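You operate a simulated robot arm through the tools that you are given. There is no shell and no other tool.

You run a simulated robot arm. Do the job below in one go: nothing can be reset, and whatever is moved stays where it is left.

JOB
Swap the silver valve block for the brown spare and refit the lid.
Fine: old block in the green tray; rest the silver lid on the black work mat meanwhile.

The check looks at the end state, three seconds after you hand in, the way a careful person would. Anything else that was tipped, shoved, dropped, spilled or broken makes it a failure. Lids that push on must go on centred and level and be pressed home; caps that screw on are set level and turned clockwise until they are tight.

ROBOT AND FRAMES
A 7-joint arm with a two-finger parallel gripper, fixed in place. Base frame: the origin is at the foot of the arm, x ahead of it, y to its left, z up; the work surface is at about z = 86. Lengths are in cm, angles in degrees, forces in N, time in s.
Its first joint turns from -149.0 to 149.0 degrees. Payload 3.43 kg.
The tool frame sits at the grasp point between the pads (the TCP): z along the fingers, y along the line on which they close. The tips reach 3 cm beyond it. The gripper opens to 9.4 cm. The fingers are 2.8 cm wide and 1 cm thick; the gripper's body (5 by 9.6 cm) begins 5.5 cm behind the TCP.
Orientation is that of the tool frame in the base frame, as a unit quaternion [w, x, y, z]. With the fingers straight down and closing along the base's y, the tool's x points along the base's -x, its y along +y and its z along -z.

CONTROLS
- The arm moves only by the tool step_arm. Its argument "rows" is a list of rows, each a list of 2 entries, a list of its own where there are three numbers: the shift along the tool's x, y, z in units of 20 mm (1.0 is 20 mm), then the turn, a rotation vector about the tool's x, y, z in units of 4 degrees (1.0 is 4 degrees). In form: [[[dx, dy, dz], [wx, wy, wz]], ...]. A call has 1 to 20 rows; each row shifts and turns the commanded pose from where the row before left it, along the tool's axes as they then stand. "fingers" is the opening, from 0 (shut) to 1 (fully open), set as the call begins (left out, the last holds). A call with a number of a shift or a turn outside -1 to 1 is refused whole. Rows are played at 5 a second. More than 5 cm and 8.6 degrees between two rows, or a gripper value outside its range, and nothing of the call is played. A pose out of reach is approached as far as the arm can. The call stops where the force on the tool passes 40 N (or 10 N more than at its start, if that is more) or the arm is blocked; 0.2 s more then pass. Each finger travels about 4.5 cm/s and halts on what it meets, pressing with about 29 N; the grip force reading is that of the motor and also rises with nothing between the fingers. The clock runs only during rows and for 0.2 s after the last one: add rows that do not move to give the fingers time. It gives the time, the measured TCP pose, the force on the tool (base axes), the opening and the grip force at its end, in the units of the frame above (readings bear some noise), with the torque about the TCP (base axes, N m) and any sound that the robot's microphone picked up.
- Cameras (640 x 400 px; columns grow to the right, rows downward): "scene" is fixed at [40.03, -50.13, 159.92]; the picture's right is [0.40, -0.92, 0.00], its down [-0.63, -0.27, -0.73] and it looks along [0.67, 0.29, -0.68] (base axes); focal length 331 px, centre (320, 200). "wrist" rides on the gripper at [7.6, 1.4, -10.2] in the tool frame; the picture's right is [-0.18, 0.98, 0.00], its down [-0.75, -0.14, -0.64] and it looks along [-0.63, -0.12, 0.77] (tool axes); focal length 243 px, centre (320, 200). There is no depth. A picture from a camera that has moved, and an enlarged one, comes with that camera's place and axes in the base frame and with its lens.
- get_image(camera): a new picture of that camera. No time passes.
- enlarge(camera, box): a new picture of the part [left, top, right, bottom] of that camera's present view, enlarged. No time passes.
- close_job(): hands the job in; it is judged then, once.

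Places have to be worked out from the pictures, the camera data and where the tool is seen. Open the gripper and draw the arm clear of the work before you hand the job in, unless the task says otherwise.

The tools are called after "Call:" as a command line: name --argument value ..., lists and objects as JSON in quotes. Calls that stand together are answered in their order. step_arm: Moves the arm, as the interface text tells. Its arguments: {"type":"object","properties":{"rows":{"type":"array"},"fingers":{"type":"number"}},"required":["rows"]} The other tools are called the same way: get_image (camera) takes a picture; enlarge (camera, box) takes an enlarged picture of a part of a camera's view; close_job () hands the job in.

At the start:

```text
time: 0.0
ee_pos: [97.05, -18.63, 117.42]
tcp_rot: [0.0, 0.0, 1.0, 0.0]
force: [0.3, 0.8, -0.3]
ft_torque: [0.04, 0.02, -0.03]
width: 9.4
grip_force: 0.1
```

scene: 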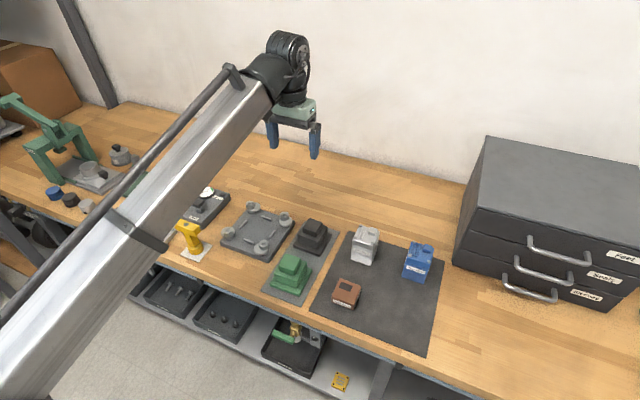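
wrist: 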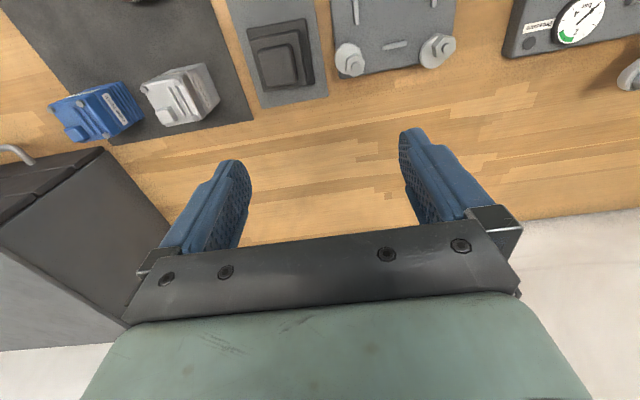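

I'll begin by looking closely at the work area before moving anything.

Call:
enlarge --camera "scene" --box '[160, 170, 460, 360]'

Call:
enlarge --camera "scene" --box '[300, 210, 450, 330]'

Call:
enlarge --camera "scene" --box '[200, 180, 340, 310]'

Call:
enlarge --camera "wrist" --box '[0, 0, 640, 200]'

```text
2.11 times, centred on (310, 265) of scene
camera zoom: at [40.03, -50.13, 159.92], right [0.4, -0.92, 0.0], down [-0.63, -0.27, -0.73], along [0.67, 0.29, -0.68], focal length 698 px, centre (341, 63)
```

zoom: 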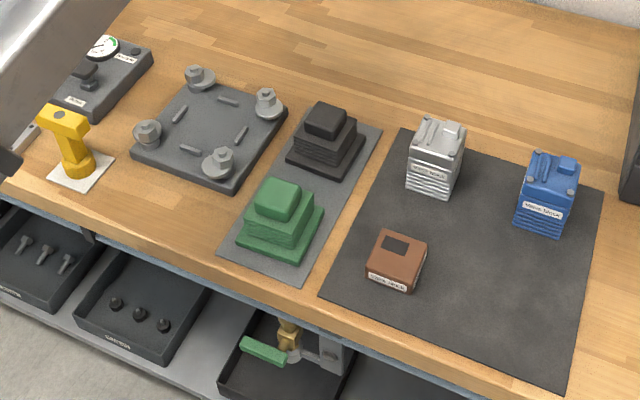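

```text
3.33 times, centred on (375, 270) of scene
camera zoom: at [40.03, -50.13, 159.92], right [0.4, -0.92, 0.0], down [-0.63, -0.27, -0.73], along [0.67, 0.29, -0.68], focal length 1104 px, centre (137, -33)
```

zoom: 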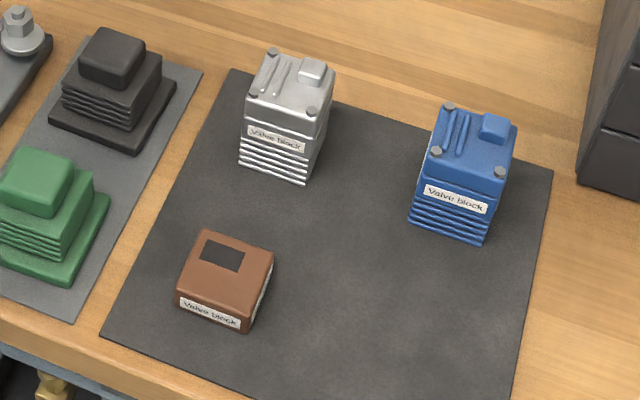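

```text
3.08 times, centred on (270, 245) of scene
camera zoom: at [40.03, -50.13, 159.92], right [0.4, -0.92, 0.0], down [-0.63, -0.27, -0.73], along [0.67, 0.29, -0.68], focal length 1020 px, centre (474, 62)
```

zoom: 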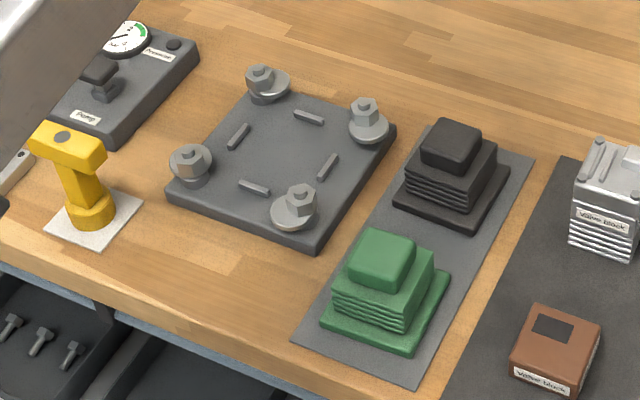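

```text
1.00 times, centred on (320, 100) of wrist (not enlarged: the box is as wide or as high as the picture)
camera zoom: at [89.29, -17.13, 127.79], right [0.18, 0.98, 0.0], down [0.75, -0.14, 0.64], along [0.63, -0.12, -0.77], focal length 243 px, centre (320, 300)
```

zoom: 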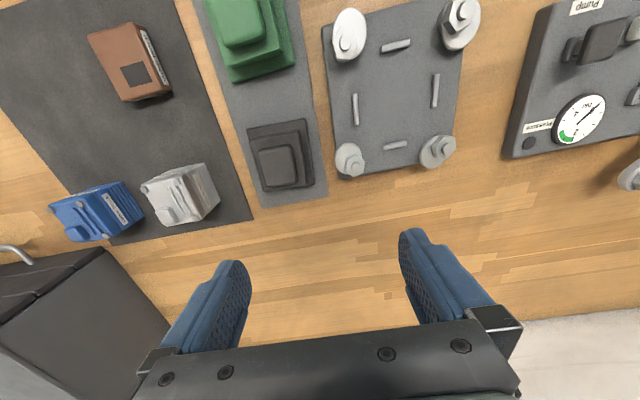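

I need finer detail on each object to know what is lid, block and tray.

Call:
enlarge --camera "scene" --box '[340, 215, 400, 275]'

Call:
enlarge --camera "scene" --box '[390, 230, 450, 290]'

Call:
enlarge --camera "scene" --box '[320, 265, 370, 315]'

Call:
enlarge --camera "scene" --box '[255, 205, 345, 305]'

Call:
enlarge --camera "scene" --box '[0, 60, 180, 250]'

Call:
enlarge --camera "scene" --box '[120, 260, 420, 400]'

Call:
enlarge --camera "scene" --box '[440, 120, 640, 320]'

```text
6.67 times, centred on (370, 245) of scene
camera zoom: at [40.03, -50.13, 159.92], right [0.4, -0.92, 0.0], down [-0.63, -0.27, -0.73], along [0.67, 0.29, -0.68], focal length 2209 px, centre (-13, -100)
```

zoom: 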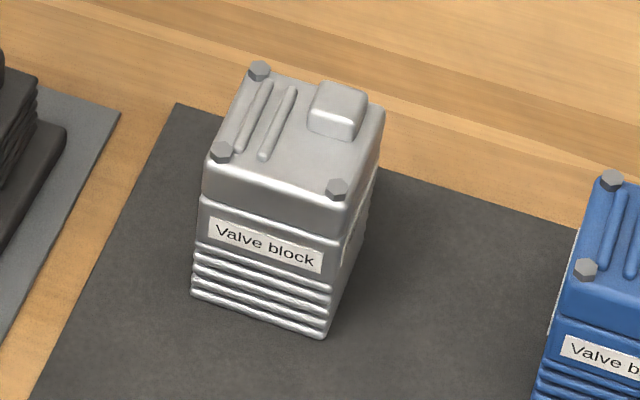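

```text
6.67 times, centred on (420, 260) of scene
camera zoom: at [40.03, -50.13, 159.92], right [0.4, -0.92, 0.0], down [-0.63, -0.27, -0.73], along [0.67, 0.29, -0.68], focal length 2209 px, centre (-347, -200)
```

zoom: 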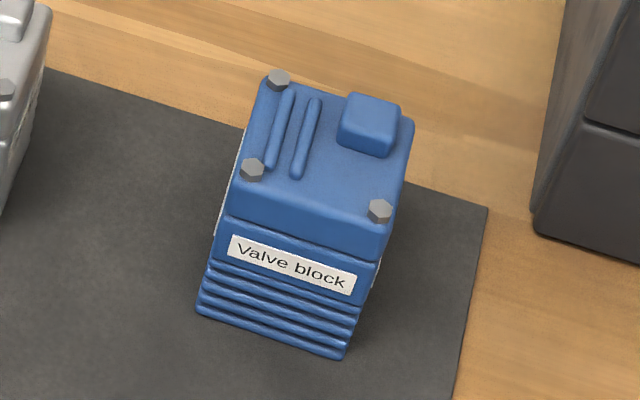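

```text
8.00 times, centred on (345, 290) of scene
camera zoom: at [40.03, -50.13, 159.92], right [0.4, -0.92, 0.0], down [-0.63, -0.27, -0.73], along [0.67, 0.29, -0.68], focal length 2651 px, centre (120, -520)
```

zoom: 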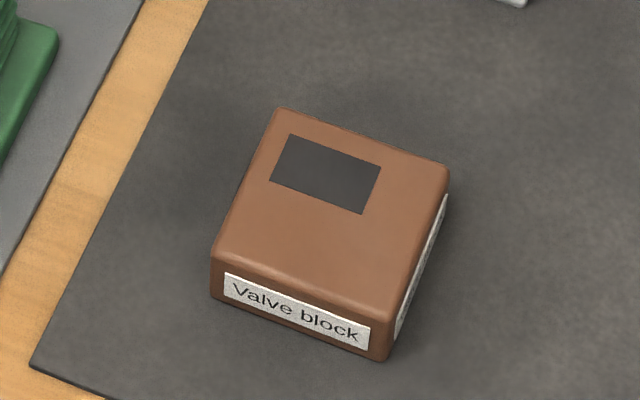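

```text
4.00 times, centred on (300, 255) of scene
camera zoom: at [40.03, -50.13, 159.92], right [0.4, -0.92, 0.0], down [-0.63, -0.27, -0.73], along [0.67, 0.29, -0.68], focal length 1325 px, centre (400, -20)
```

zoom: 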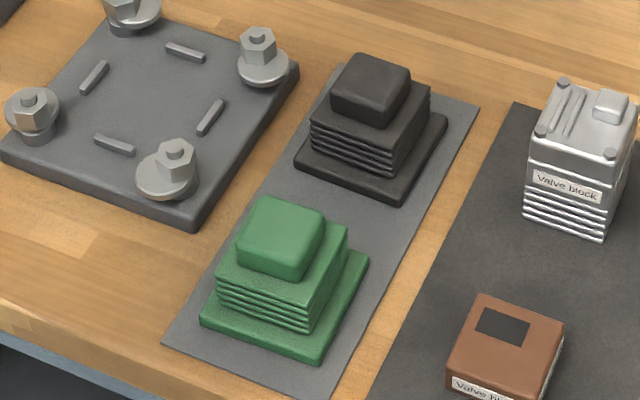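

```text
2.11 times, centred on (90, 155) of scene
camera zoom: at [40.03, -50.13, 159.92], right [0.4, -0.92, 0.0], down [-0.63, -0.27, -0.73], along [0.67, 0.29, -0.68], focal length 698 px, centre (804, 295)
```

zoom: 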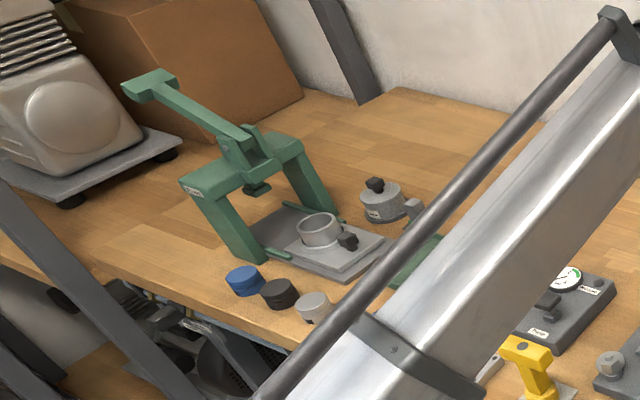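

```text
2.13 times, centred on (270, 330) of scene
camera zoom: at [40.03, -50.13, 159.92], right [0.4, -0.92, 0.0], down [-0.63, -0.27, -0.73], along [0.67, 0.29, -0.68], focal length 707 px, centre (427, -77)
```

zoom: 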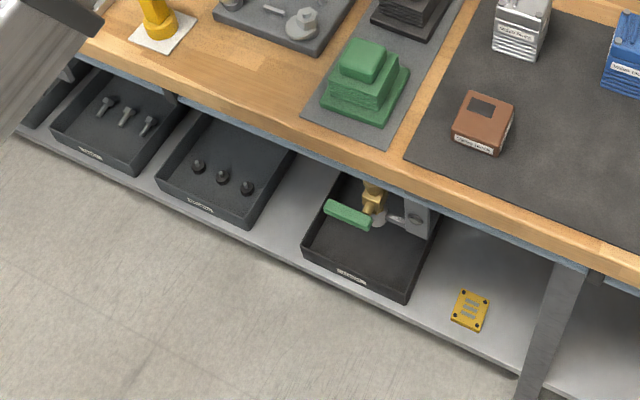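

```text
2.00 times, centred on (540, 220) of scene
camera zoom: at [40.03, -50.13, 159.92], right [0.4, -0.92, 0.0], down [-0.63, -0.27, -0.73], along [0.67, 0.29, -0.68], focal length 663 px, centre (-120, 160)
```

zoom: 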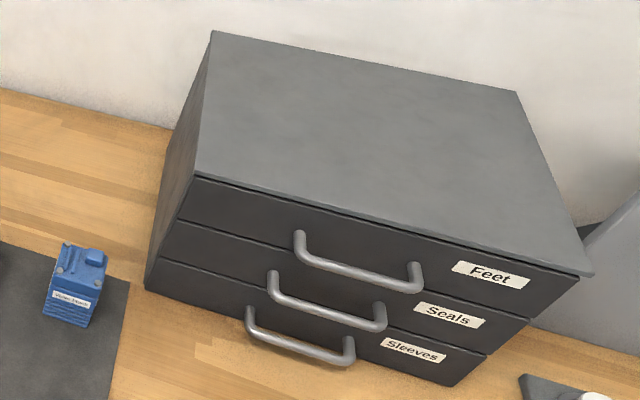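

The silver and blue blocks on the mat each have a top with a seam, but the green tray is not identified yet and the arm hides part of the bench. I'll draw the arm back, up and to the left to look at the hidden area.

Call:
step_arm --rows '[[[0.7, 0.5, -0.4], [0, 0, 0]], [[0.7, 0.5, -0.4], [0, 0, 0]], [[0.7, 0.5, -0.4], [0, 0, 0]], [[0.7, 0.5, -0.4], [0, 0, 0]], [[0.7, 0.5, -0.4], [0, 0, 0]], [[0.7, 0.5, -0.4], [0, 0, 0]], [[0.7, 0.5, -0.4], [0, 0, 0]], [[0.7, 0.5, -0.4], [0, 0, 0]], [[0.7, 0.5, -0.4], [0, 0, 0]], [[0.7, 0.5, -0.4], [0, 0, 0]], [[0.7, 0.5, -0.4], [0, 0, 0]], [[0.7, 0.5, -0.4], [0, 0, 0]], [[0.7, 0.5, -0.4], [0, 0, 0]], [[0.7, 0.5, -0.4], [0, 0, 0]], [[0.7, 0.5, -0.4], [0, 0, 0]], [[0.7, 0.5, -0.4], [0, 0, 0]], [[0.7, 0.5, -0.4], [0, 0, 0]], [[0.7, 0.5, -0.4], [0, 0, 0]]]'

```text
time: 0.9
ee_pos: [92.28, -15.09, 120.28]
tcp_rot: [0.004, -0.002, 1.0, -0.002]
force: [7.9, -1.7, -14.5]
ft_torque: [-0.14, -0.1, -0.04]
width: 9.39
grip_force: 0.1
stopped in row 4: the force on the tool passed its limit at 53 N (the readings are from after the stop); the commanded pose is now the measured one
```

The move stopped on a force reading; I look to see whether anything was touched.

Call:
get_image --camera "scene"

Call:
get_image --camera "wrist"

```text
taken
```

scene: 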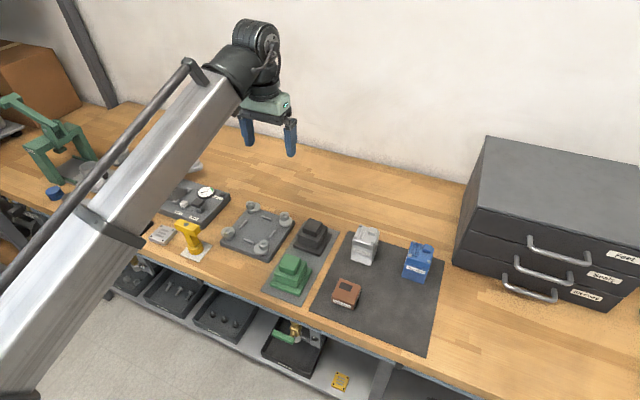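

```text
taken
camera wrist: at [84.41, -13.75, 130.52], right [0.18, 0.98, 0.0], down [0.75, -0.14, 0.65], along [0.64, -0.12, -0.76], focal length 243 px, centre (320, 200)
```

wrist: 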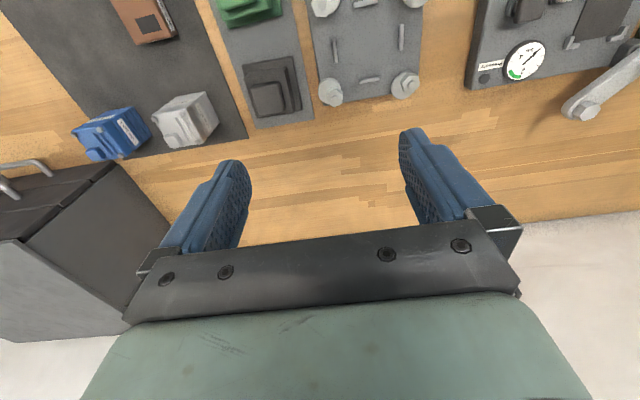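

Nothing was touched in the pictures, so that force came from the quick start. I'll go on more gently with a ramp.

Call:
step_arm --rows '[[[0.1, 0.1, -0.05], [0, 0, 0]], [[0.2, 0.2, -0.1], [0, 0, 0]], [[0.3, 0.3, -0.15], [0, 0, 0]], [[0.4, 0.4, -0.2], [0, 0, 0]], [[0.4, 0.4, -0.2], [0, 0, 0]], [[0.4, 0.4, -0.2], [0, 0, 0]], [[0.4, 0.4, -0.2], [0, 0, 0]], [[0.4, 0.4, -0.2], [0, 0, 0]], [[0.4, 0.4, -0.2], [0, 0, 0]], [[0.4, 0.4, -0.2], [0, 0, 0]], [[0.4, 0.4, -0.2], [0, 0, 0]], [[0.4, 0.4, -0.2], [0, 0, 0]], [[0.4, 0.4, -0.2], [0, 0, 0]], [[0.4, 0.4, -0.2], [0, 0, 0]], [[0.4, 0.4, -0.2], [0, 0, 0]], [[0.4, 0.4, -0.2], [0, 0, 0]], [[0.4, 0.4, -0.2], [0, 0, 0]], [[0.3, 0.3, -0.15], [0, 0, 0]], [[0.2, 0.2, -0.1], [0, 0, 0]], [[0.1, 0.1, -0.05], [0, 0, 0]]]'

```text
time: 1.6
ee_pos: [91.76, -14.7, 120.59]
tcp_rot: [0.007, -0.002, 1.0, -0.003]
force: [9.3, -2.4, -13.7]
ft_torque: [-0.17, -0.06, -0.08]
width: 9.38
grip_force: 0.0
stopped in row 3: the force on the tool passed its limit at 44 N (the readings are from after the stop); the commanded pose is now the measured one
```

I check whether the force settles when standing still.

Call:
step_arm --rows '[[[0, 0, 0], [0, 0, 0]], [[0, 0, 0], [0, 0, 0]], [[0, 0, 0], [0, 0, 0]], [[0, 0, 0], [0, 0, 0]], [[0, 0, 0], [0, 0, 0]]]'

Call:
enlarge --camera "scene" --box '[180, 0, 360, 180]'

```text
time: 2.8
ee_pos: [91.85, -14.78, 120.64]
tcp_rot: [0.006, -0.003, 1.0, -0.002]
force: [12.2, -2.1, -25.6]
ft_torque: [-0.38, -0.55, -0.13]
width: 9.39
grip_force: 0.1
```

```text
2.22 times, centred on (270, 90) of scene
camera zoom: at [40.03, -50.13, 159.92], right [0.4, -0.92, 0.0], down [-0.63, -0.27, -0.73], along [0.67, 0.29, -0.68], focal length 736 px, centre (431, 444)
```

zoom: 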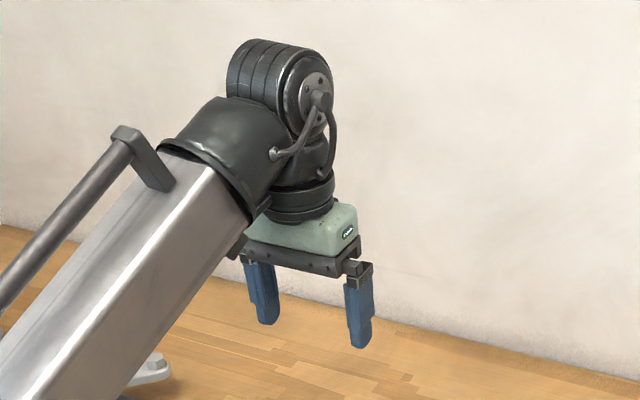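

A steady 28 N pushes the tool outward and down: the gripper body is most likely rubbing its own forearm because the wrist is folded too far at this height. I'll go down and slightly outward to relieve it.

Call:
step_arm --rows '[[[-0.1, 0, 0.1], [0, 0, 0]], [[-0.2, 0, 0.2], [0, 0, 0]], [[-0.2, 0, 0.3], [0, 0, 0]], [[-0.2, 0, 0.4], [0, 0, 0]], [[0, 0, 0.4], [0, 0, 0]], [[0, 0, 0.4], [0, 0, 0]], [[0, 0, 0.4], [0, 0, 0]], [[0, 0, 0.4], [0, 0, 0]], [[0, 0, 0.3], [0, 0, 0]], [[0, 0, 0.2], [0, 0, 0]], [[0, 0, 0.1], [0, 0, 0]], [[0, 0, 0], [0, 0, 0]]]'

```text
time: 5.4
ee_pos: [93.18, -14.68, 114.28]
tcp_rot: [0.005, -0.003, 1.0, -0.002]
force: [-0.4, -0.6, -0.6]
ft_torque: [0.01, 0.0, -0.01]
width: 9.43
grip_force: 0.0
```

The force is gone, confirming the self-contact. I'll now go lower and nearer, so the wrist isn't folded back.

Call:
step_arm --rows '[[[0.1, 0.1, 0.1], [0, 0, 0]], [[0.2, 0.2, 0.2], [0, 0, 0]], [[0.3, 0.3, 0.3], [0, 0, 0]], [[0.4, 0.4, 0.3], [0, 0, 0]], [[0.5, 0.4, 0.3], [0, 0, 0]], [[0.5, 0.4, 0.3], [0, 0, 0]], [[0.5, 0.4, 0.3], [0, 0, 0]], [[0.5, 0.4, 0.2], [0, 0, 0]], [[0.5, 0.4, 0.1], [0, 0, 0]], [[0.5, 0.4, 0], [0, 0, 0]], [[0.5, 0.4, 0], [0, 0, 0]], [[0.4, 0.3, 0], [0, 0, 0]], [[0.2, 0.2, 0], [0, 0, 0]], [[0.1, 0.1, 0], [0, 0, 0]]]'

Call:
get_image --camera "scene"

Call:
get_image --camera "wrist"

```text
time: 8.4
ee_pos: [82.71, -6.06, 109.82]
tcp_rot: [0.006, -0.002, 1.0, -0.002]
force: [-1.0, -0.4, 0.2]
ft_torque: [0.0, -0.01, -0.01]
width: 9.4
grip_force: 0.0
```

```text
taken
```

scene: 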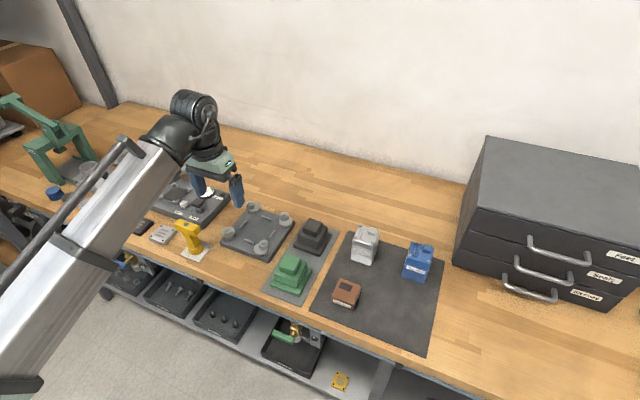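

```text
taken
camera wrist: at [74.91, -4.63, 120.06], right [0.18, 0.98, 0.0], down [0.75, -0.13, 0.65], along [0.64, -0.12, -0.76], focal length 243 px, centre (320, 200)
```

wrist: 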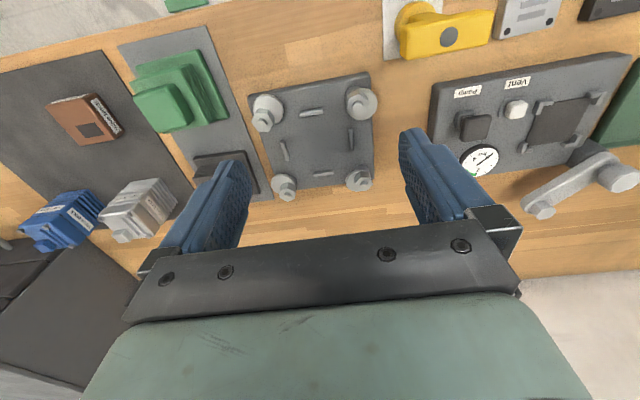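

Now I can see a pump panel and something green further left. I enlarge those parts and then shift further left for a look.

Call:
enlarge --camera "wrist" --box '[390, 0, 640, 230]'

Call:
enlarge --camera "wrist" --box '[0, 50, 250, 270]'

Call:
enlarge --camera "wrist" --box '[230, 60, 400, 210]'

Call:
step_arm --rows '[[[0.1, 0.1, 0], [0, 0, 0]], [[0.2, 0.2, 0], [0, 0, 0]], [[0.3, 0.4, 0], [0, 0, 0]], [[0.3, 0.5, 0], [0, 0, 0]], [[0.3, 0.6, 0], [0, 0, 0]], [[0.3, 0.6, 0], [0, 0, 0]], [[0.3, 0.6, 0], [0, 0, 0]], [[0.3, 0.6, 0], [0, 0, 0]], [[0.3, 0.6, 0], [0, 0, 0]], [[0.3, 0.6, 0], [0, 0, 0]], [[0.3, 0.6, 0], [0, 0, 0]], [[0.3, 0.6, 0], [0, 0, 0]], [[0.3, 0.6, 0], [0, 0, 0]], [[0.2, 0.6, 0], [0, 0, 0]], [[0.2, 0.6, 0], [0, 0, 0]], [[0.1, 0.6, 0], [0, 0, 0]], [[0.1, 0.5, 0], [0, 0, 0]], [[0, 0.3, 0], [0, 0, 0]], [[0, 0.2, 0], [0, 0, 0]], [[0, 0.1, 0], [0, 0, 0]]]'

Call:
get_image --camera "scene"

Call:
get_image --camera "wrist"

```text
1.74 times, centred on (515, 115) of wrist
camera zoom: at [74.91, -4.63, 120.06], right [0.18, 0.98, 0.0], down [0.75, -0.13, 0.65], along [0.64, -0.12, -0.76], focal length 422 px, centre (-19, 348)
```

zoom: 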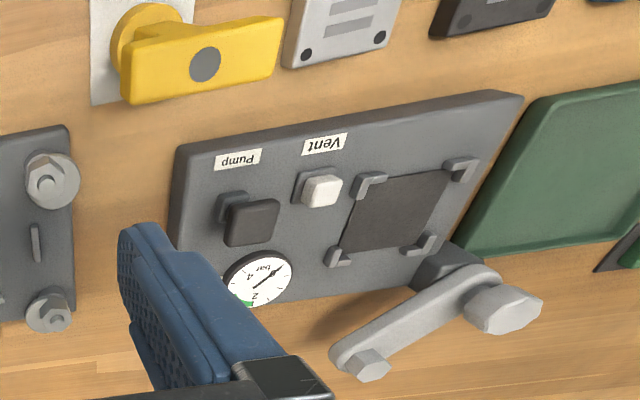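

```text
1.82 times, centred on (125, 160) of wrist
camera zoom: at [74.91, -4.63, 120.06], right [0.18, 0.98, 0.0], down [0.75, -0.13, 0.65], along [0.64, -0.12, -0.76], focal length 441 px, centre (674, 273)
```

zoom: 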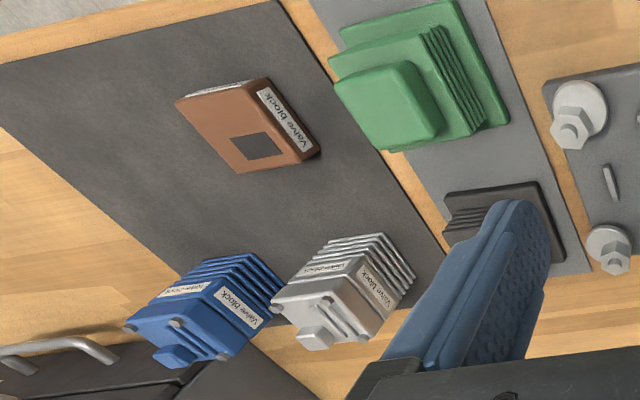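

```text
2.67 times, centred on (315, 135) of wrist
camera zoom: at [74.91, -4.63, 120.06], right [0.18, 0.98, 0.0], down [0.75, -0.13, 0.65], along [0.64, -0.12, -0.76], focal length 647 px, centre (333, 373)
```

zoom: 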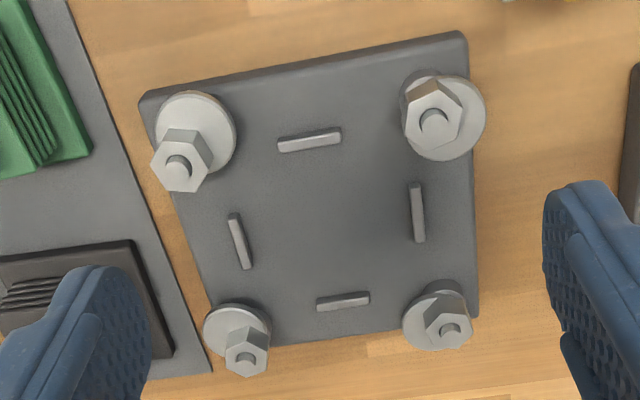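

```text
time: 12.6
ee_pos: [74.48, 12.94, 109.62]
tcp_rot: [0.006, -0.003, 1.0, -0.003]
force: [0.7, 0.5, -0.4]
ft_torque: [0.0, 0.02, 0.0]
width: 9.39
grip_force: 0.0
```

```text
taken
```

scene: 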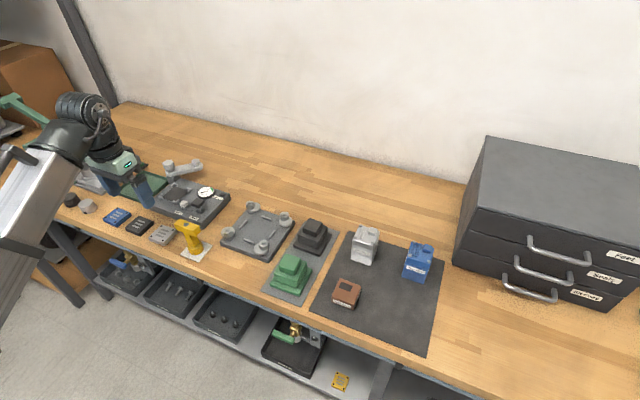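

```text
taken
camera wrist: at [66.59, 14.27, 119.85], right [0.18, 0.98, 0.0], down [0.75, -0.13, 0.65], along [0.64, -0.12, -0.76], focal length 243 px, centre (320, 200)
```

wrist: 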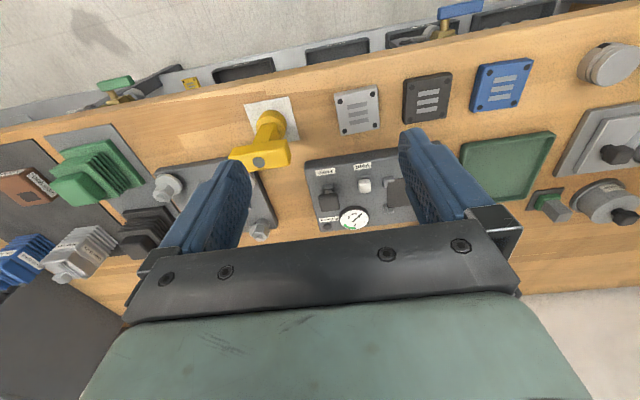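

The bench is now clear: the green tray is at about (80, 37), and the mat holds silver and blue units that look like stacks of three (finned base, labelled block, lid), with the brown spare at about (82.7, -38.5). I'll go back to the right to look at the silver unit up close.

Call:
step_arm --rows '[[[0, -0.2, 0], [0, 0, 0]], [[0, -0.4, 0], [0, 0, 0]], [[0, -0.6, 0], [0, 0, 0]], [[0, -0.8, 0], [0, 0, 0]], [[0, -0.8, 0], [0, 0, 0]], [[0, -0.8, 0], [0, 0, 0]], [[0, -0.8, 0], [0, 0, 0]], [[0, -0.8, 0], [0, 0, 0]], [[0, -0.8, 0], [0, 0, 0]], [[0, -0.8, 0], [0, 0, 0]], [[0, -0.8, 0], [0, 0, 0]], [[0, -0.8, 0], [0, 0, 0]], [[0, -0.8, 0], [0, 0, 0]], [[0, -0.8, 0], [0, 0, 0]], [[0, -0.8, 0], [0, 0, 0]], [[0, -0.8, 0], [0, 0, 0]], [[0, -0.8, 0], [0, 0, 0]], [[0, -0.6, 0], [0, 0, 0]], [[0, -0.4, 0], [0, 0, 0]], [[0, -0.2, 0], [0, 0, 0]]]'

```text
time: 16.8
ee_pos: [74.56, -14.35, 109.7]
tcp_rot: [0.007, -0.003, 1.0, -0.003]
force: [-1.4, -0.5, -0.2]
ft_torque: [0.01, 0.0, 0.03]
width: 9.39
grip_force: 0.1
```

Smooth so far. I continue to the right toward the mat, slightly outward and lower.

Call:
step_arm --rows '[[[0, -0.2, 0], [0, 0, 0]], [[-0.1, -0.4, 0], [0, 0, 0]], [[-0.2, -0.6, 0], [0, 0, 0]], [[-0.2, -0.8, 0.1], [0, 0, 0]], [[-0.2, -0.8, 0.1], [0, 0, 0]], [[-0.2, -0.8, 0.1], [0, 0, 0]], [[-0.2, -0.8, 0.1], [0, 0, 0]], [[-0.2, -0.8, 0.1], [0, 0, 0]], [[-0.2, -0.8, 0.1], [0, 0, 0]], [[-0.2, -0.8, 0.1], [0, 0, 0]], [[-0.2, -0.8, 0.1], [0, 0, 0]], [[-0.2, -0.8, 0.1], [0, 0, 0]], [[-0.2, -0.8, 0.1], [0, 0, 0]], [[-0.2, -0.8, 0.1], [0, 0, 0]], [[-0.2, -0.6, 0.1], [0, 0, 0]], [[-0.2, -0.5, 0], [0, 0, 0]], [[-0.2, -0.4, 0], [0, 0, 0]], [[-0.1, -0.2, 0], [0, 0, 0]]]'

Call:
get_image --camera "wrist"

Call:
get_image --camera "scene"

```text
time: 20.6
ee_pos: [81.26, -37.67, 107.67]
tcp_rot: [0.006, -0.002, 1.0, -0.002]
force: [-0.3, 0.2, -0.1]
ft_torque: [0.0, -0.01, -0.01]
width: 9.4
grip_force: 0.0
```

```text
taken
camera wrist: at [73.27, -36.28, 117.83], right [0.18, 0.98, 0.0], down [0.75, -0.13, 0.65], along [0.64, -0.12, -0.76], focal length 243 px, centre (320, 200)
```

wrist: 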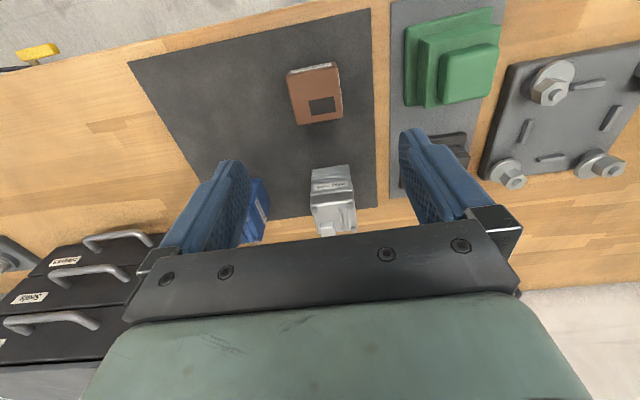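

```text
taken
```

scene: 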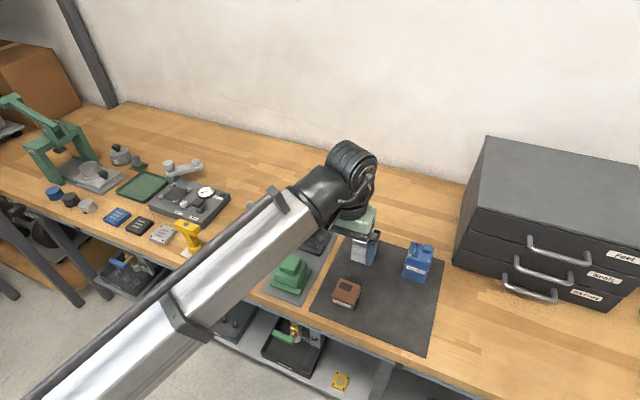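

I enlarge the wrist view of the silver unit and brown spare, and the now-unblocked green tray in the scene view.

Call:
enlarge --camera "wrist" --box '[270, 40, 390, 240]'

Call:
enlarge --camera "wrist" --box '[295, 150, 375, 240]'

Call:
enlarge --camera "scene" --box '[80, 130, 240, 260]'

Call:
enlarge --camera "scene" --box '[105, 165, 180, 210]'

```text
2.00 times, centred on (330, 140) of wrist
camera zoom: at [73.27, -36.28, 117.83], right [0.18, 0.98, 0.0], down [0.75, -0.13, 0.65], along [0.64, -0.12, -0.76], focal length 485 px, centre (300, 320)
```

zoom: 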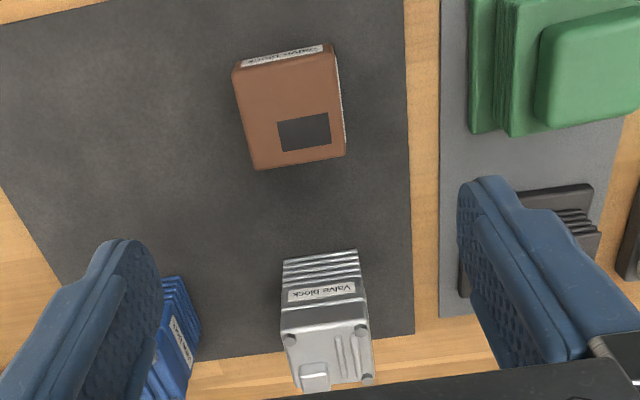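

```text
4.44 times, centred on (335, 195) of wrist
camera zoom: at [73.27, -36.28, 117.83], right [0.18, 0.98, 0.0], down [0.75, -0.13, 0.65], along [0.64, -0.12, -0.76], focal length 1078 px, centre (253, 222)
```

zoom: 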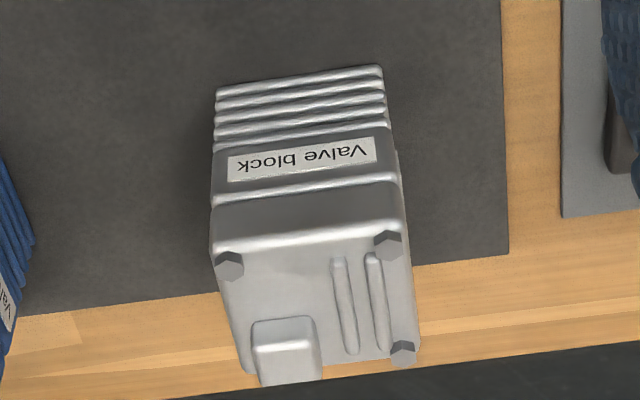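

```text
3.08 times, centred on (160, 195) of scene
camera zoom: at [40.03, -50.13, 159.92], right [0.4, -0.92, 0.0], down [-0.63, -0.27, -0.73], along [0.67, 0.29, -0.68], focal length 1020 px, centre (812, 215)
```

zoom: 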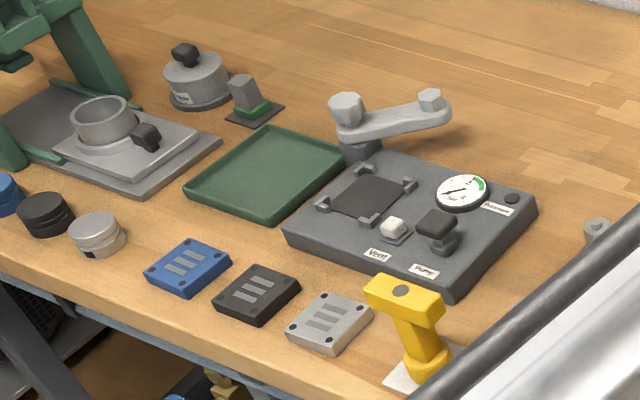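

```text
8.53 times, centred on (142, 188) of scene
camera zoom: at [40.03, -50.13, 159.92], right [0.4, -0.92, 0.0], down [-0.63, -0.27, -0.73], along [0.67, 0.29, -0.68], focal length 2828 px, centre (1835, 307)
```

zoom: 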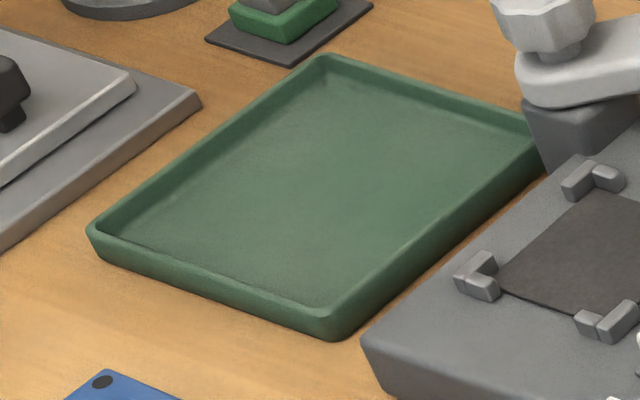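

The silver unit looks like a finned base, a labelled middle block about 3 cm tall (same size as the brown spare), and a lid. It stands at about (97, -38.7), about 104 cm out, so I'll need the tool tilted outward with the fingers still closing along y. I tilt 20° here, correcting the small pose error, and step toward it for a closer view.

Call:
step_arm --rows '[[[0, 0, 0], [-0.057, -0.5, 0.057]], [[0, 0, 0], [0, -1, 0]], [[0, 0, 0], [0, -1, 0]], [[0, 0, 0], [0, -1, 0]], [[0, 0, 0], [0, -1, 0]], [[0, 0, 0], [0, -0.33, 0]], [[0, 0, 0], [0, 0, 0]]]'

Call:
get_image --camera "wrist"

```text
time: 22.2
ee_pos: [81.07, -37.69, 107.53]
tcp_rot: [0.174, -0.001, 0.985, 0.0]
force: [-0.5, -0.7, 0.0]
ft_torque: [-0.01, 0.02, 0.02]
width: 9.4
grip_force: 0.0
```

```text
taken
camera wrist: at [70.3, -36.3, 114.55], right [0.17, 0.98, 0.06], down [0.49, -0.14, 0.86], along [0.86, -0.12, -0.5], focal length 243 px, centre (320, 200)
```

wrist: 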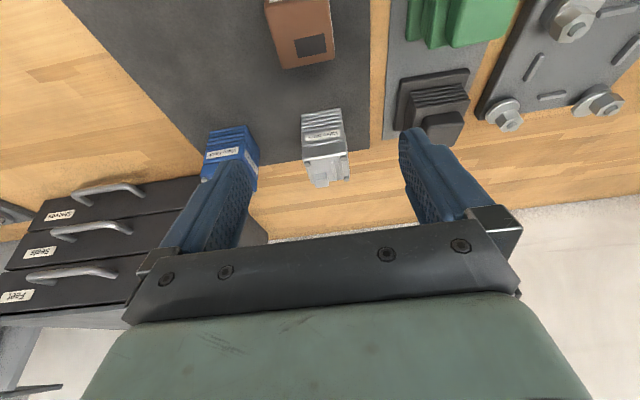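

The tilt is exactly 20° and the unit is visible between the fingers. I move to about (91, -38.7, 102) for a close look.

Call:
step_arm --rows '[[[-0.15, 0, 0.17], [0, 0, 0]], [[-0.3, -0.05, 0.35], [0, 0, 0]], [[-0.42, -0.07, 0.48], [0, 0, 0]], [[-0.42, -0.07, 0.48], [0, 0, 0]], [[-0.42, -0.07, 0.48], [0, 0, 0]], [[-0.42, -0.07, 0.48], [0, 0, 0]], [[-0.42, -0.07, 0.48], [0, 0, 0]], [[-0.42, -0.07, 0.48], [0, 0, 0]], [[-0.42, -0.07, 0.48], [0, 0, 0]], [[-0.3, 0, 0.35], [0, 0, 0]], [[-0.1, 0, 0.1], [0, 0, 0]], [[0, 0, 0], [0, 0, 0]]]'

Call:
get_image --camera "wrist"

Call:
get_image --camera "scene"

```text
time: 24.8
ee_pos: [91.3, -38.7, 102.0]
tcp_rot: [0.173, -0.001, 0.985, 0.001]
force: [0.1, 1.0, 0.4]
ft_torque: [-0.03, 0.02, -0.01]
width: 9.4
grip_force: 0.0
```

```text
taken
camera wrist: at [80.41, -37.32, 109.07], right [0.17, 0.98, 0.06], down [0.49, -0.14, 0.86], along [0.86, -0.12, -0.5], focal length 243 px, centre (320, 200)
```

wrist: 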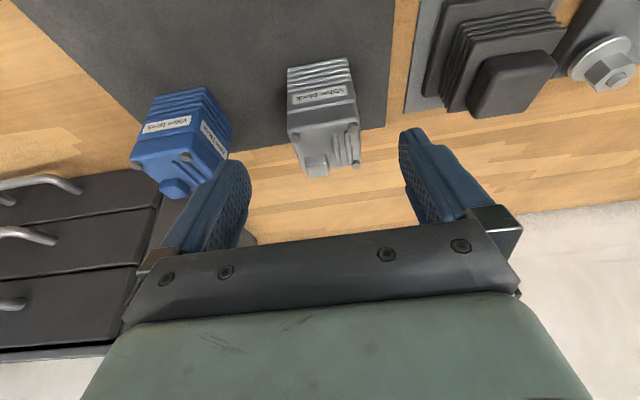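

```text
taken
```

scene: 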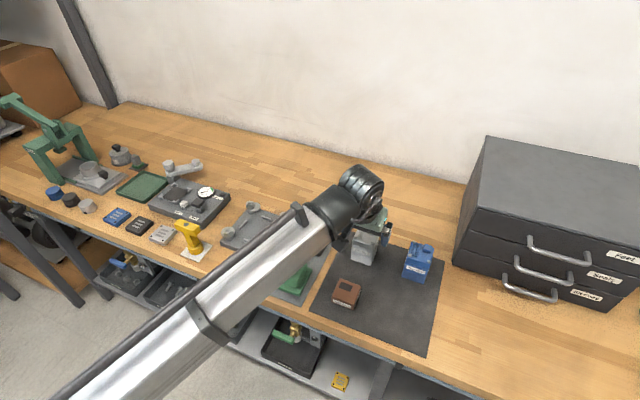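

Call:
enlarge --camera "wrist" --box '[270, 40, 380, 190]'

Call:
enlarge --camera "wrist" --box '[110, 70, 250, 210]'

```text
2.67 times, centred on (325, 115) of wrist
camera zoom: at [80.41, -37.32, 109.07], right [0.17, 0.98, 0.06], down [0.49, -0.14, 0.86], along [0.86, -0.12, -0.5], focal length 647 px, centre (307, 427)
```

zoom: 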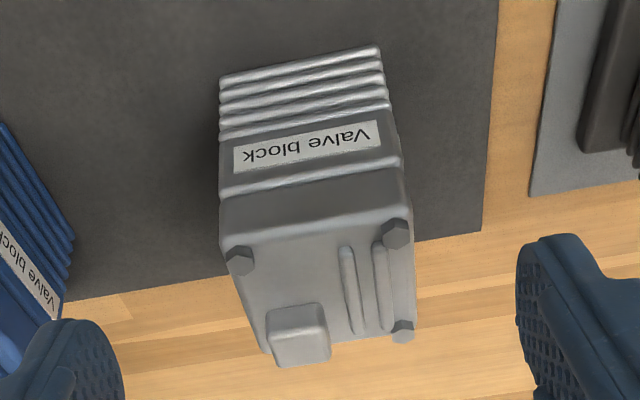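

```text
2.86 times, centred on (180, 140) of wrist
camera zoom: at [80.41, -37.32, 109.07], right [0.17, 0.98, 0.06], down [0.49, -0.14, 0.86], along [0.86, -0.12, -0.5], focal length 693 px, centre (720, 371)
```

zoom: 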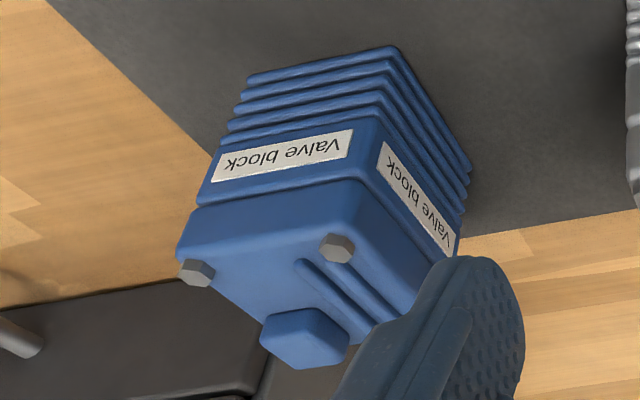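

The wrist picture puts the unit's bottom front edge at x≈93.8, y -41.4 to -35.6, so its centre is about (96.8, -38.6), with the lid from z≈92 to 94.6. I move over it at height 102 first to test the reach.

Call:
step_arm --rows '[[[-0.1, 0, 0.036], [0, 0, 0]], [[-0.25, 0, 0.09], [0, 0, 0]], [[-0.3, 0.02, 0.11], [0, 0, 0]], [[-0.3, 0.03, 0.11], [0, 0, 0]], [[-0.3, 0, 0.11], [0, 0, 0]], [[-0.3, 0, 0.11], [0, 0, 0]], [[-0.3, 0, 0.11], [0, 0, 0]], [[-0.25, 0, 0.09], [0, 0, 0]], [[-0.15, 0, 0.055], [0, 0, 0]], [[0, 0, 0], [0, 0, 0]]]'

Call:
get_image --camera "wrist"

Call:
enlarge --camera "scene" --box '[310, 150, 430, 290]'

```text
time: 27.0
ee_pos: [95.97, -38.71, 102.05]
tcp_rot: [0.173, -0.001, 0.985, 0.0]
force: [0.1, -1.2, -1.2]
ft_torque: [-0.04, 0.01, -0.01]
width: 9.39
grip_force: 0.1
```

```text
taken
camera wrist: at [85.11, -37.27, 109.1], right [0.17, 0.98, 0.06], down [0.49, -0.14, 0.86], along [0.86, -0.12, -0.5], focal length 243 px, centre (320, 200)
```

wrist: 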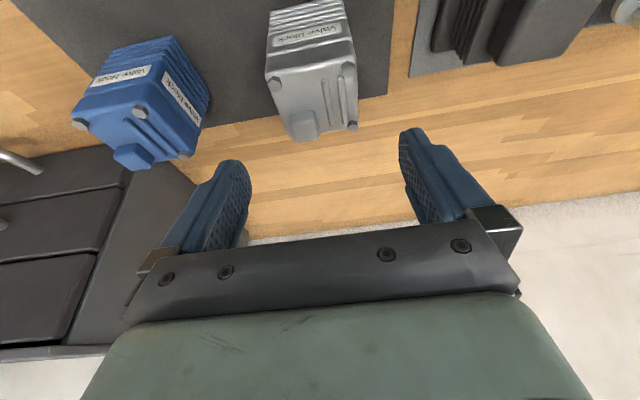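

```text
2.86 times, centred on (370, 220) of scene
camera zoom: at [40.03, -50.13, 159.92], right [0.4, -0.92, 0.0], down [-0.63, -0.27, -0.73], along [0.67, 0.29, -0.68], focal length 947 px, centre (177, 143)
```

zoom: 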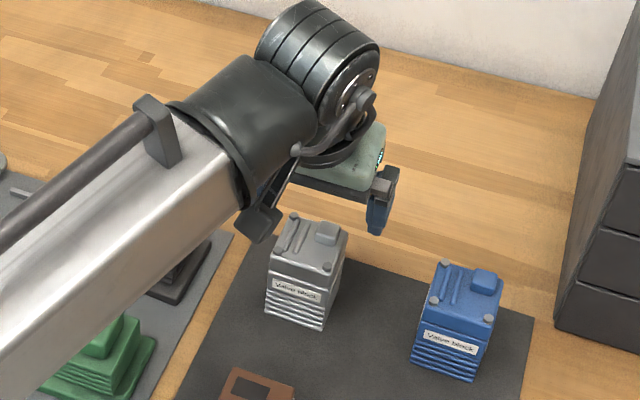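

Reach is fine here. I enlarge the unit again to refine its centre before descending.

Call:
enlarge --camera "wrist" --box '[240, 0, 400, 150]'

```text
2.67 times, centred on (320, 75) of wrist
camera zoom: at [85.11, -37.27, 109.1], right [0.17, 0.98, 0.06], down [0.49, -0.14, 0.86], along [0.86, -0.12, -0.5], focal length 647 px, centre (320, 533)
```

zoom: 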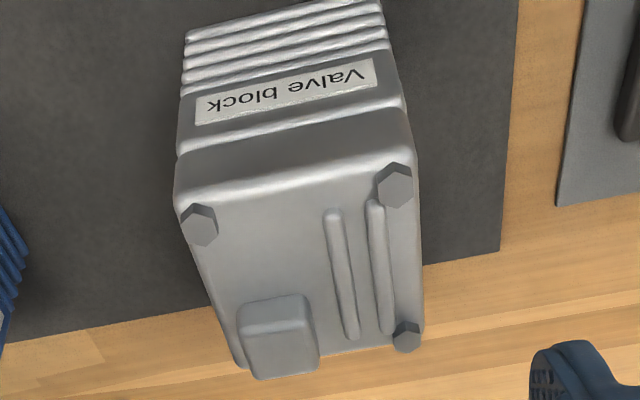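

The lid's top corners give its centre at (96.6, -38.55) and a size of about 5.5 cm, well aligned with the base axes. I descend straight to TCP z≈95.5, so the tips just cover the lid's sides above the seam.

Call:
step_arm --rows '[[[0.05, 0.02, 0.14], [0, 0, 0]], [[0.11, 0.02, 0.3], [0, 0, 0]], [[0.13, 0.02, 0.36], [0, 0, 0]], [[0.13, 0.015, 0.36], [0, 0, 0]], [[0.13, 0, 0.36], [0, 0, 0]], [[0.13, 0, 0.36], [0, 0, 0]], [[0.13, 0, 0.36], [0, 0, 0]], [[0.13, 0, 0.36], [0, 0, 0]], [[0.1, 0, 0.28], [0, 0, 0]], [[0.08, 0, 0.2], [0, 0, 0]], [[0, 0, 0], [0, 0, 0]]]'

Call:
get_image --camera "wrist"

Call:
enlarge --camera "scene" --box '[320, 180, 430, 290]'

```text
time: 29.4
ee_pos: [96.03, -38.57, 95.5]
tcp_rot: [0.173, -0.001, 0.985, 0.0]
force: [-0.6, 0.6, 0.6]
ft_torque: [0.02, 0.03, -0.02]
width: 9.39
grip_force: 0.2
```

```text
taken
camera wrist: at [85.17, -37.18, 102.52], right [0.17, 0.98, 0.06], down [0.49, -0.14, 0.86], along [0.86, -0.12, -0.5], focal length 243 px, centre (320, 200)
```

wrist: 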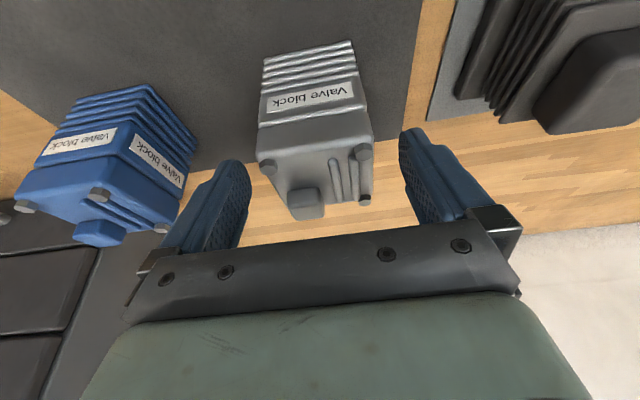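

```text
3.64 times, centred on (375, 235) of scene
camera zoom: at [40.03, -50.13, 159.92], right [0.4, -0.92, 0.0], down [-0.63, -0.27, -0.73], along [0.67, 0.29, -0.68], focal length 1205 px, centre (120, 73)
```

zoom: 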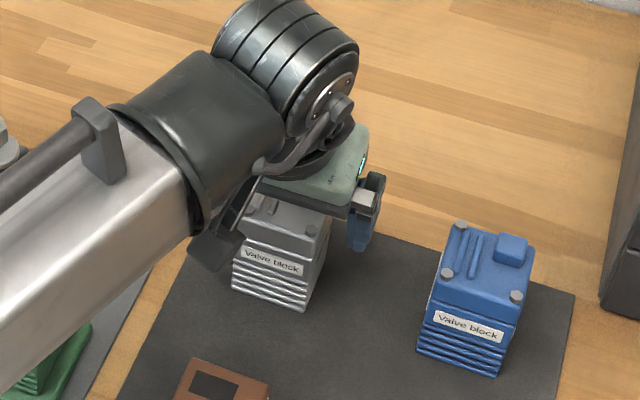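

Fingers straddle the lid cleanly with no contact. I close the grip on the lid.

Call:
step_arm --rows '[[[0, 0, 0], [0, 0, 0]], [[0, 0, 0], [0, 0, 0]], [[0, 0, 0], [0, 0, 0]], [[0, 0, 0], [0, 0, 0]], [[0, 0, 0], [0, 0, 0]], [[0, 0, 0], [0, 0, 0]]]' --fingers 0

Call:
enlarge --camera "wrist" --box '[200, 20, 440, 230]'

```text
time: 30.8
ee_pos: [95.98, -38.54, 95.58]
tcp_rot: [0.176, -0.001, 0.984, 0.0]
force: [1.8, -1.1, 21.7]
ft_torque: [0.16, 0.06, -0.02]
width: 5.78
grip_force: 28.9
```

```text
1.90 times, centred on (320, 125) of wrist
camera zoom: at [85.15, -37.17, 102.66], right [0.17, 0.98, 0.06], down [0.49, -0.14, 0.86], along [0.86, -0.12, -0.5], focal length 462 px, centre (320, 343)
```

zoom: 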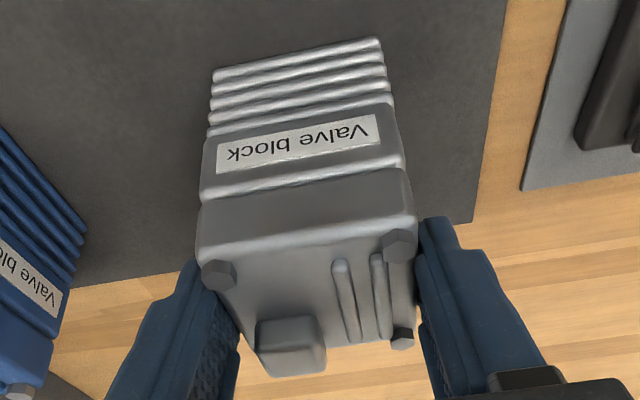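

The grip is firm at 5.8 cm with some upward reaction. I lift slowly by 1 cm and watch what comes up.

Call:
step_arm --rows '[[[-0.043, 0, -0.1175], [0, 0, 0]], [[-0.043, 0, -0.1175], [0, 0, 0]], [[-0.043, 0, -0.1175], [0, 0, 0]], [[-0.043, 0, -0.1175], [0, 0, 0]], [[0, 0, 0], [0, 0, 0]]]'

Call:
enlarge --camera "wrist" --box '[200, 20, 440, 230]'

Call:
enlarge --camera "scene" --box '[320, 180, 430, 290]'

```text
time: 32.0
ee_pos: [96.04, -38.53, 96.5]
tcp_rot: [0.174, -0.001, 0.985, 0.0]
force: [0.0, 0.3, -3.6]
ft_torque: [0.02, 0.02, 0.02]
width: 5.8
grip_force: 28.5
```

```text
1.90 times, centred on (320, 125) of wrist
camera zoom: at [85.21, -37.1, 103.5], right [0.17, 0.98, 0.06], down [0.49, -0.14, 0.86], along [0.86, -0.12, -0.51], focal length 462 px, centre (320, 343)
```

zoom: 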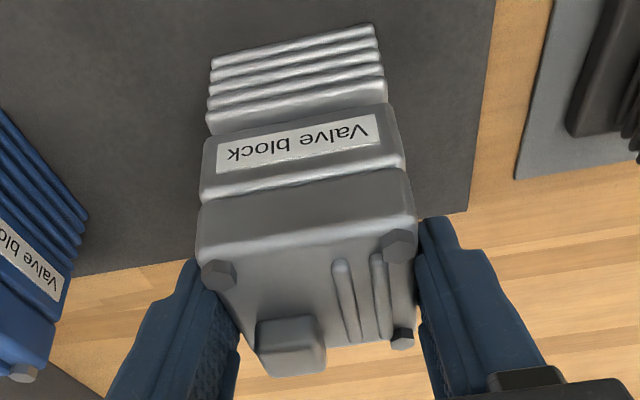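

```text
3.64 times, centred on (375, 235) of scene
camera zoom: at [40.03, -50.13, 159.92], right [0.4, -0.92, 0.0], down [-0.63, -0.27, -0.73], along [0.67, 0.29, -0.68], focal length 1205 px, centre (120, 73)
```

zoom: 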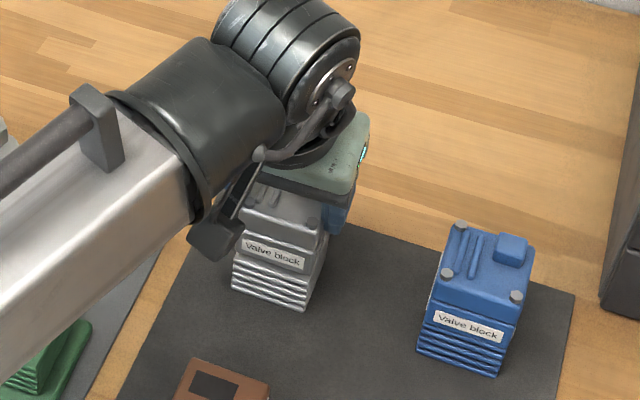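

The labelled band is coming up together with the lid while the finned base stays. I lift a bit further to see exactly what separates.

Call:
step_arm --rows '[[[-0.043, 0, -0.1175], [0, 0, 0]], [[-0.0855, 0, -0.235], [0, 0, 0]], [[-0.0855, 0, -0.235], [0, 0, 0]], [[-0.0855, 0, -0.235], [0, 0, 0]], [[-0.0855, 0, -0.235], [0, 0, 0]], [[-0.043, 0, -0.1175], [0, 0, 0]], [[0, 0, 0], [0, 0, 0]]]'

Call:
enlarge --camera "wrist" --box '[200, 0, 440, 230]'

Call:
enlarge --camera "scene" --box '[320, 180, 430, 290]'

```text
time: 33.6
ee_pos: [95.98, -38.48, 98.86]
tcp_rot: [0.174, 0.0, 0.985, -0.001]
force: [-0.4, 0.0, -2.8]
ft_torque: [-0.02, 0.04, 0.0]
width: 5.74
grip_force: 29.5
```

```text
1.74 times, centred on (320, 115) of wrist
camera zoom: at [85.2, -37.04, 106.0], right [0.17, 0.98, 0.06], down [0.49, -0.14, 0.86], along [0.86, -0.12, -0.5], focal length 422 px, centre (320, 348)
```

zoom: 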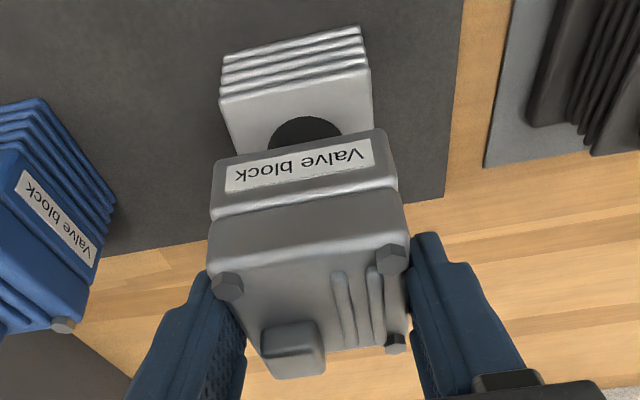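

```text
3.64 times, centred on (375, 235) of scene
camera zoom: at [40.03, -50.13, 159.92], right [0.4, -0.92, 0.0], down [-0.63, -0.27, -0.73], along [0.67, 0.29, -0.68], focal length 1205 px, centre (120, 73)
```

zoom: 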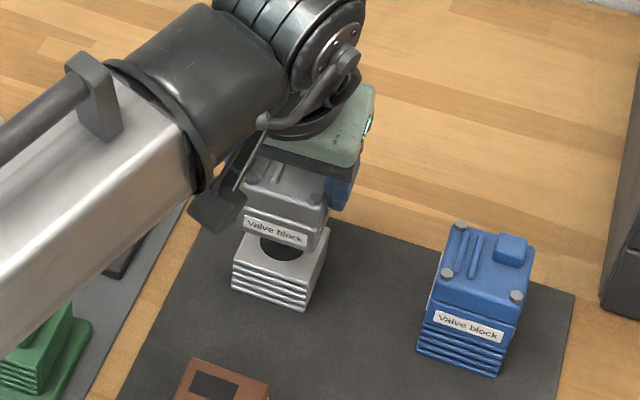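

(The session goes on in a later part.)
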